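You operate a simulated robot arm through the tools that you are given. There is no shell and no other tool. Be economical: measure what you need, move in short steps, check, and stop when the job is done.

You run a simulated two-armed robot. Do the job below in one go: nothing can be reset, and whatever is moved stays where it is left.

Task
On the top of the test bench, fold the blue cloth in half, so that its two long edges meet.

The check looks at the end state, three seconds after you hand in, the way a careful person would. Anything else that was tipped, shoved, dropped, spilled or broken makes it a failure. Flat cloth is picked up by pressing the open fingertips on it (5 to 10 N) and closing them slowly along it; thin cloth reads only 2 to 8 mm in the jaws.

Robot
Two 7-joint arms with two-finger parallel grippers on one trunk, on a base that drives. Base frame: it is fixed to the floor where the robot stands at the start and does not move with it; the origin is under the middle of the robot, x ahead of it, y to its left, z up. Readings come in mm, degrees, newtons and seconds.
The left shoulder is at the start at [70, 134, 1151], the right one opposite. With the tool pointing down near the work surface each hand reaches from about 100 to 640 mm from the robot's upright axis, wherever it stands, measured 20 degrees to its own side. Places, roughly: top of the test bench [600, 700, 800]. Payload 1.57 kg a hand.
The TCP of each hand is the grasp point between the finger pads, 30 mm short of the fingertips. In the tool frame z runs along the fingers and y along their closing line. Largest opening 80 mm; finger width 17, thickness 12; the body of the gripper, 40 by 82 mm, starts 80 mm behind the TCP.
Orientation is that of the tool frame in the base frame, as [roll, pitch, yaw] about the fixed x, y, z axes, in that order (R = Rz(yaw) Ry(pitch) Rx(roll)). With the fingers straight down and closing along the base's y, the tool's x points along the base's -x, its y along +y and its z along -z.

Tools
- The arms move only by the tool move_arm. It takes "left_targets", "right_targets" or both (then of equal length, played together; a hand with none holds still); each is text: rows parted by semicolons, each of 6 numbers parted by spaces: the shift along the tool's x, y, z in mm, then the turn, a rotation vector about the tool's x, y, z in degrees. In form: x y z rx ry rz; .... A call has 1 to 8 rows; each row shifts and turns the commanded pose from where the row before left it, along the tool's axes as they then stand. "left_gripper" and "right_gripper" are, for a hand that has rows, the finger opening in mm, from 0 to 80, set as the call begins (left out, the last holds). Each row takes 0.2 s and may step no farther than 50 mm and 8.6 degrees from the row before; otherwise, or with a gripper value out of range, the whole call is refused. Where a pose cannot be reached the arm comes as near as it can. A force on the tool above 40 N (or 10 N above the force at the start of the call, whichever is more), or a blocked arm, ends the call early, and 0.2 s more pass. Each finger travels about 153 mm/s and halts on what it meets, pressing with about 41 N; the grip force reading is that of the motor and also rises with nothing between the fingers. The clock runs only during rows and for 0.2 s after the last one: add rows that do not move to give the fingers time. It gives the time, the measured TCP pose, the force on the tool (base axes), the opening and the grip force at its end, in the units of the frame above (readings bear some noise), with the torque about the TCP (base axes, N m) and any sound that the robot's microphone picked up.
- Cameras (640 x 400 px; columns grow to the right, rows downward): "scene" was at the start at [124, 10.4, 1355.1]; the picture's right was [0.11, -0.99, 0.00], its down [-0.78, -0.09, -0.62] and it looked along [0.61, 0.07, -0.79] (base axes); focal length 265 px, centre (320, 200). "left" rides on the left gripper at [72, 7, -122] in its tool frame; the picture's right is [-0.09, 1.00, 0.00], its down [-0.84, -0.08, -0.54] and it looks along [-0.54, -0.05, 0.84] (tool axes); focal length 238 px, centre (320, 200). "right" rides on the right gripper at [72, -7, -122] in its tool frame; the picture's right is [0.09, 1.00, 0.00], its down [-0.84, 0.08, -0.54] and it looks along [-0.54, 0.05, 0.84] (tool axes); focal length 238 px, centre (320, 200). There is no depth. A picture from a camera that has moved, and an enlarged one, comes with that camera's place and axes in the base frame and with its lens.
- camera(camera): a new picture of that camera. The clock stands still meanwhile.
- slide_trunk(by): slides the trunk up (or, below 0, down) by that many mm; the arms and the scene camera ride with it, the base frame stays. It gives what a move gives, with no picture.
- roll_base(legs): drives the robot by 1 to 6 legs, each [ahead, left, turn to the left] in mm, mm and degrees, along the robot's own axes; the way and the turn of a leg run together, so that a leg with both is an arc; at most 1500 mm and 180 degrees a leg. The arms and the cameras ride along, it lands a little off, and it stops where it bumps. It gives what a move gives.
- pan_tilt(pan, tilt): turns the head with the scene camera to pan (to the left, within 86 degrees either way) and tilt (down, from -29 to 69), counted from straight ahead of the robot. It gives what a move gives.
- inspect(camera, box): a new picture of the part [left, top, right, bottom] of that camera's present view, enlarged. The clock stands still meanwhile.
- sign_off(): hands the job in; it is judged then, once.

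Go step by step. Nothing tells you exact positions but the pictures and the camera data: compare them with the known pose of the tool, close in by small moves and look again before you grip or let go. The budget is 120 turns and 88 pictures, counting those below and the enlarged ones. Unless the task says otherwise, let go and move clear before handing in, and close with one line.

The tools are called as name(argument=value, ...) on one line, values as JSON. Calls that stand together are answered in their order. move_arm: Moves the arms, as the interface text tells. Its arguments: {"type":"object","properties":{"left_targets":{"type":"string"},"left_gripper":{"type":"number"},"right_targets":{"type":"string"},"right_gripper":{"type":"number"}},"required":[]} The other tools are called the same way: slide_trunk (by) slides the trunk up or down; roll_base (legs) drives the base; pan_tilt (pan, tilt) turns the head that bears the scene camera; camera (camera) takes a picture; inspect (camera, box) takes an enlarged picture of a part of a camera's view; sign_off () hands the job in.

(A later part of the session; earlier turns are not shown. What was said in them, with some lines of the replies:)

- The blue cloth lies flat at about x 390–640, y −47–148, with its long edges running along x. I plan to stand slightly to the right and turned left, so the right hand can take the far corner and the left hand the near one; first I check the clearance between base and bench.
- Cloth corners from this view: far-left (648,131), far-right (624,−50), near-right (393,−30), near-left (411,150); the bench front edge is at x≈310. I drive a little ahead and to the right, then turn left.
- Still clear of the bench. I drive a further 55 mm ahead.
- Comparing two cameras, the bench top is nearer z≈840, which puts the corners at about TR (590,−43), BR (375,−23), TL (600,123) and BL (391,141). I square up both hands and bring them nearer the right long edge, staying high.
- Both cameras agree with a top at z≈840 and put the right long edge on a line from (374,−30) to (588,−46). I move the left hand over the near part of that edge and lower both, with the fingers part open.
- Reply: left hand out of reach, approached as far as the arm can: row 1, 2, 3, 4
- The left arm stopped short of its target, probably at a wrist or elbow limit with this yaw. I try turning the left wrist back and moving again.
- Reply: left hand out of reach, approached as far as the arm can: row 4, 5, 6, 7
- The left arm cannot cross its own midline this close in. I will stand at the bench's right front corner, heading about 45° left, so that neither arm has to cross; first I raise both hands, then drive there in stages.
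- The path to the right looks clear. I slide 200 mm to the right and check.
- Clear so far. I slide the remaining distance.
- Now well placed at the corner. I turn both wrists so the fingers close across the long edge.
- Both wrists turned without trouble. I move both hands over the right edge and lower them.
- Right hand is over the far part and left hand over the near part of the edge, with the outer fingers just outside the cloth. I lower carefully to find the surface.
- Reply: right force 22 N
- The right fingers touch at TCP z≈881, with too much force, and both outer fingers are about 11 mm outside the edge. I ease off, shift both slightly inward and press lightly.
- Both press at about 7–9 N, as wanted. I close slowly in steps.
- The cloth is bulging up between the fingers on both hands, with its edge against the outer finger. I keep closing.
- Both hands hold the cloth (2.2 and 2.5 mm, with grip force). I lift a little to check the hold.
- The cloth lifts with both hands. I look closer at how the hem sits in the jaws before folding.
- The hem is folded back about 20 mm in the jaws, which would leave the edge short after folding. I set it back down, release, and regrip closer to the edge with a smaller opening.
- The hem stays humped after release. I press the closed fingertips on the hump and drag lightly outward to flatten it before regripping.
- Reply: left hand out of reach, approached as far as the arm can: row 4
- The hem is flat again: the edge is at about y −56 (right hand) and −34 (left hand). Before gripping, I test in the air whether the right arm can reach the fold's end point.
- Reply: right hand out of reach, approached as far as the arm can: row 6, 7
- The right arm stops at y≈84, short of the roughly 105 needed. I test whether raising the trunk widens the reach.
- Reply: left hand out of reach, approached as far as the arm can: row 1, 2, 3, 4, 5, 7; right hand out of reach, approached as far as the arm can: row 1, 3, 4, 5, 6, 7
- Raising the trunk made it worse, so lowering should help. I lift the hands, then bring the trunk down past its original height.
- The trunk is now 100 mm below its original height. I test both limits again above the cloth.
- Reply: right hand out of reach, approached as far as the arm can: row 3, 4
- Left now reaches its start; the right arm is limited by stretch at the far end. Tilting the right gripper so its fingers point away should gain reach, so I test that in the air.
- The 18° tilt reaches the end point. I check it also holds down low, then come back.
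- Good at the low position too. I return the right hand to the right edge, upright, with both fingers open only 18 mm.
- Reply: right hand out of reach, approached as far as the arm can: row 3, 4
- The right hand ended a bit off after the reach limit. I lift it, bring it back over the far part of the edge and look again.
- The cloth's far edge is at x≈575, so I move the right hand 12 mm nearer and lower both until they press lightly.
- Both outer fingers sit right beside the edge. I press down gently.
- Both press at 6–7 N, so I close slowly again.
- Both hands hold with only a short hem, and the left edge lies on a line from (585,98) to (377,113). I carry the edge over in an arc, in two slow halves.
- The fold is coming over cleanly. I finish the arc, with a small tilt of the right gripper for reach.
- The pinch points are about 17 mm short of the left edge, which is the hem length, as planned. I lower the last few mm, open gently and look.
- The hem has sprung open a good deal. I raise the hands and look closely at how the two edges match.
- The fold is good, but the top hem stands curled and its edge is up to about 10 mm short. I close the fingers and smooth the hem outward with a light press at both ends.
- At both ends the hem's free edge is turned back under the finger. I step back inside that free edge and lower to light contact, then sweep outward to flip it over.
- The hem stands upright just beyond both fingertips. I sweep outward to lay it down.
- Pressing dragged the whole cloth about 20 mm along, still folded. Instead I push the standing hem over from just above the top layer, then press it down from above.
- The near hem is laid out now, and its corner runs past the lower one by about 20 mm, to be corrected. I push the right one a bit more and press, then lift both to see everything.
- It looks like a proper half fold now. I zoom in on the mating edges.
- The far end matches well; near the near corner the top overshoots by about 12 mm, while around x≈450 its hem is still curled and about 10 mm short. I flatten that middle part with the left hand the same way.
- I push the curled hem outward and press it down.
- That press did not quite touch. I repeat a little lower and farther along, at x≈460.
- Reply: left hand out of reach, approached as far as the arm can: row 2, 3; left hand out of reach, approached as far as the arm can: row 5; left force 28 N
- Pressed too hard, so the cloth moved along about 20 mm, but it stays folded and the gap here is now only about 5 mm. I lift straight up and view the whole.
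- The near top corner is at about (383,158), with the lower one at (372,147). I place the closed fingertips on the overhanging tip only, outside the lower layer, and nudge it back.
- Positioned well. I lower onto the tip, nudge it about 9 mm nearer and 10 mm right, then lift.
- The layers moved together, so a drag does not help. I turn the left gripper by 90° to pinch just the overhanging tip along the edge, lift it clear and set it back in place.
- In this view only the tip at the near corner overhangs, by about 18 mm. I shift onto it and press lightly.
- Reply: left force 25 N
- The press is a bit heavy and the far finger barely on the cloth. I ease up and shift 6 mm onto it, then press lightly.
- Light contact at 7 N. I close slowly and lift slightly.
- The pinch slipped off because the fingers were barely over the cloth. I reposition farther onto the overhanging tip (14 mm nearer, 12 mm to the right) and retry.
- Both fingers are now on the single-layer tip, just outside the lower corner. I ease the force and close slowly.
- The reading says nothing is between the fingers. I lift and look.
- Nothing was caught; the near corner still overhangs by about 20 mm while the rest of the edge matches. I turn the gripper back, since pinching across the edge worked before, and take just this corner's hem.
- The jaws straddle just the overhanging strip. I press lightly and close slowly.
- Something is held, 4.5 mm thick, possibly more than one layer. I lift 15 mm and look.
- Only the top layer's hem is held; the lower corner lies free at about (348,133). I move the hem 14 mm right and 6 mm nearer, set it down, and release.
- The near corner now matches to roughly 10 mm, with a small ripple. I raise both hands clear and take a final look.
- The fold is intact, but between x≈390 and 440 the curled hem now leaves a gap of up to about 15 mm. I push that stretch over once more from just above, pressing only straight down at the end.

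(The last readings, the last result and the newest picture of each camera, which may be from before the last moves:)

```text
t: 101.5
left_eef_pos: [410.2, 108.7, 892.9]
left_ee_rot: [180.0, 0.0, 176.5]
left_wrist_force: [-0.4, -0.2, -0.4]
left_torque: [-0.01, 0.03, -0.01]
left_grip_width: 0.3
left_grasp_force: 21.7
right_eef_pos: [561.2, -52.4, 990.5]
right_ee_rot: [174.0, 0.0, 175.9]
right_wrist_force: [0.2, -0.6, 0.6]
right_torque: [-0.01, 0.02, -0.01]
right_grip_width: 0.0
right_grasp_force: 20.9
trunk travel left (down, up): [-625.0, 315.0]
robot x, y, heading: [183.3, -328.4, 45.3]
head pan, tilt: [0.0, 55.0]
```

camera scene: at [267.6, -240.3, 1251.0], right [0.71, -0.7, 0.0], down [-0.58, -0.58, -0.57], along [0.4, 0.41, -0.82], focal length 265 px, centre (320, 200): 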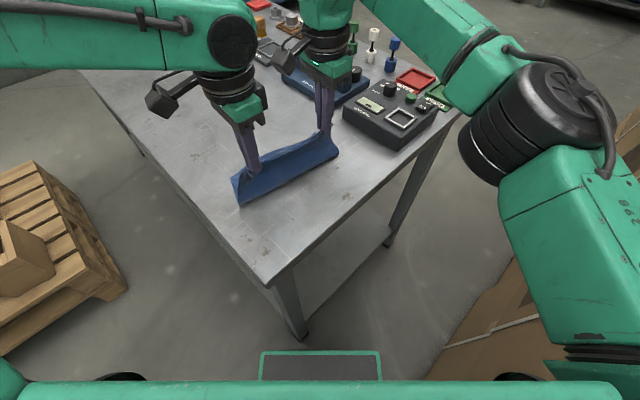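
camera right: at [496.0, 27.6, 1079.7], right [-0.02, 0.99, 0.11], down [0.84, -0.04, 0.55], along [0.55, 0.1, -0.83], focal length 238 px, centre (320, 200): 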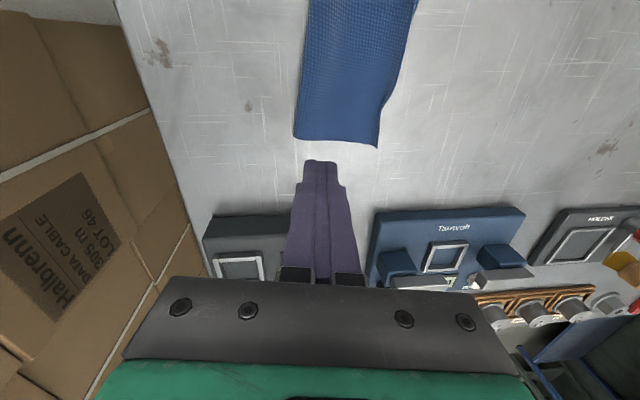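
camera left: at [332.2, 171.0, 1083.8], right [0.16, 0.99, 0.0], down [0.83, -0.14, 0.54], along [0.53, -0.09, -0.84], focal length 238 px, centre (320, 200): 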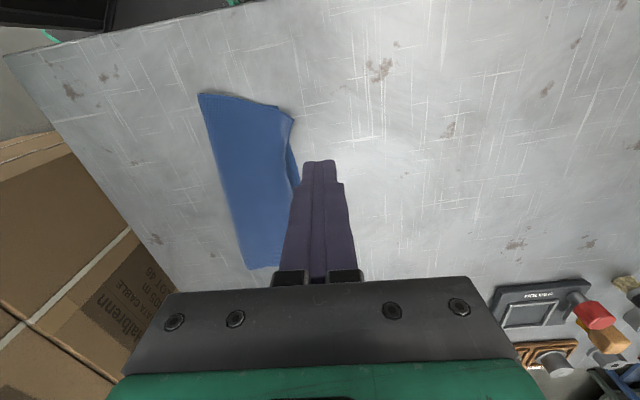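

In place. I lower to just above the cloth and check the force.

move_arm(left_targets="0 0 5 0 0 0; 0 0 3.3 0 0 0; 0 0 0 0 0 0")

move_arm(left_targets="0 5 0 0 0 0; 0 5 0 0 0 0; 0 5 0 0 0 0; 0 5 0 0 0 0; 0 5 0 0 0 0; 0 5 0 0 0 0; 0 0 0 0 0 0")

inspect(camera="left", box=[180, 20, 420, 200])

```text
t: 102.3
left_eef_pos: [410.8, 109.2, 882.6]
left_ee_rot: [-179.9, 0.0, 176.6]
left_wrist_force: [0.5, -0.5, -0.4]
left_torque: [0.02, -0.01, 0.0]
left_grip_width: 0.0
left_grasp_force: 21.7
right_eef_pos: [560.3, -53.2, 990.1]
right_ee_rot: [174.0, 0.0, 175.9]
right_wrist_force: [-0.4, -0.5, -0.1]
right_torque: [0.03, 0.0, 0.02]
right_grip_width: 0.0
right_grasp_force: 21.7
trunk travel left (down, up): [-625.0, 315.0]
robot x, y, heading: [184.3, -331.0, 45.5]
head pan, tilt: [0.0, 55.0]
```

```text
t: 104.0
left_eef_pos: [414.0, 137.3, 883.4]
left_ee_rot: [180.0, 0.1, 176.5]
left_wrist_force: [0.3, -0.1, 1.0]
left_torque: [0.0, 0.01, 0.06]
left_grip_width: 0.0
left_grasp_force: 21.6
right_eef_pos: [560.7, -52.9, 991.2]
right_ee_rot: [173.9, -0.1, 175.8]
right_wrist_force: [-0.2, -0.2, -1.2]
right_torque: [-0.01, 0.01, 0.01]
right_grip_width: 0.2
right_grasp_force: 21.3
trunk travel left (down, up): [-625.0, 315.0]
robot x, y, heading: [180.6, -327.3, 45.6]
head pan, tilt: [0.0, 55.0]
```

```text
2.22 times, centred on (300, 110) of left
camera zoom: at [342.1, 147.5, 1004.5], right [0.15, 0.99, 0.0], down [0.83, -0.13, 0.54], along [0.54, -0.08, -0.84], focal length 530 px, centre (364, 400)
```

zoom: 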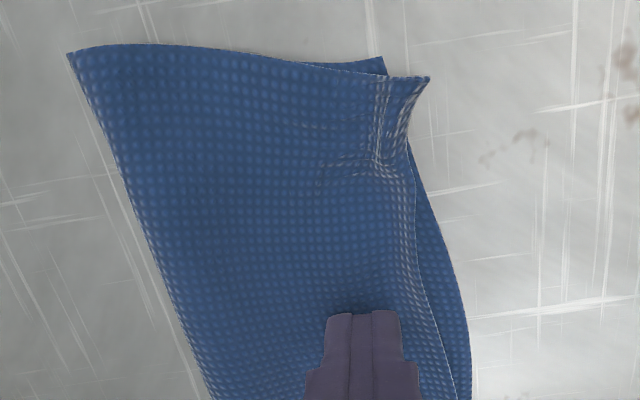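

The remaining mismatch is about ±10 mm along a wavy edge, and further rubbing only shifts the whole cloth. I lift straight up and move clear.

move_arm(left_targets="0 0 -30 0 0 0; 0 0 -40 0 0 0; 0 30 -30 0 0 0; 0 40 -10 0 0 0; 0 30 0 0 0 0; 0 0 0 0 0 0")

camera(camera="scene")

```text
t: 105.3
left_eef_pos: [404.2, 236.2, 986.5]
left_ee_rot: [179.8, 0.2, 176.4]
left_wrist_force: [0.2, -0.2, -0.5]
left_torque: [0.03, -0.01, -0.01]
left_grip_width: 0.1
left_grasp_force: 21.6
left hand out of reach, approached as far as the arm can: row 5
right_eef_pos: [561.0, -52.7, 991.6]
right_ee_rot: [173.9, 0.0, 175.9]
right_wrist_force: [0.1, -0.6, 0.2]
right_torque: [-0.01, 0.01, 0.02]
right_grip_width: 0.1
right_grasp_force: 21.3
trunk travel left (down, up): [-625.0, 315.0]
robot x, y, heading: [185.9, -329.3, 45.6]
head pan, tilt: [0.0, 55.0]
```

```text
3 pictures are left
camera scene: at [267.8, -241.6, 1251.1], right [0.71, -0.7, 0.0], down [-0.58, -0.58, -0.57], along [0.4, 0.41, -0.82], focal length 265 px, centre (320, 200)
```

scene: 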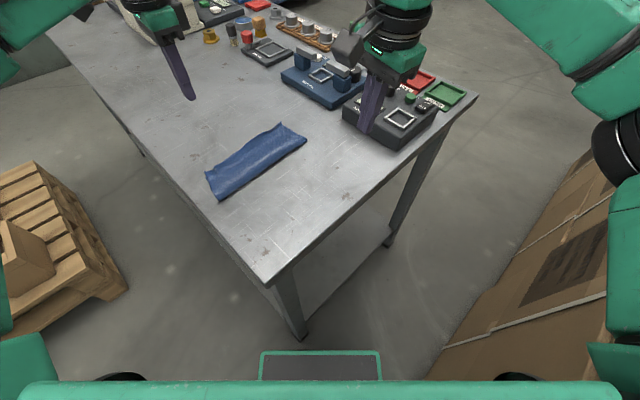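

The cloth lies folded in half lengthwise on the bench, both hands are clear, and nothing else looks disturbed. I hand in.

sign_off()

```text
The job is handed in.
```

I folded the blue cloth in half lengthwise on the bench. The long edges meet to within about 10–12 mm: the top layer overhangs at the near corner and falls short around the middle. A small ripple is left at that corner. The folded cloth sits left of where it started, because smoothing it dragged it along. Both hands are clear, and nothing else looks disturbed.
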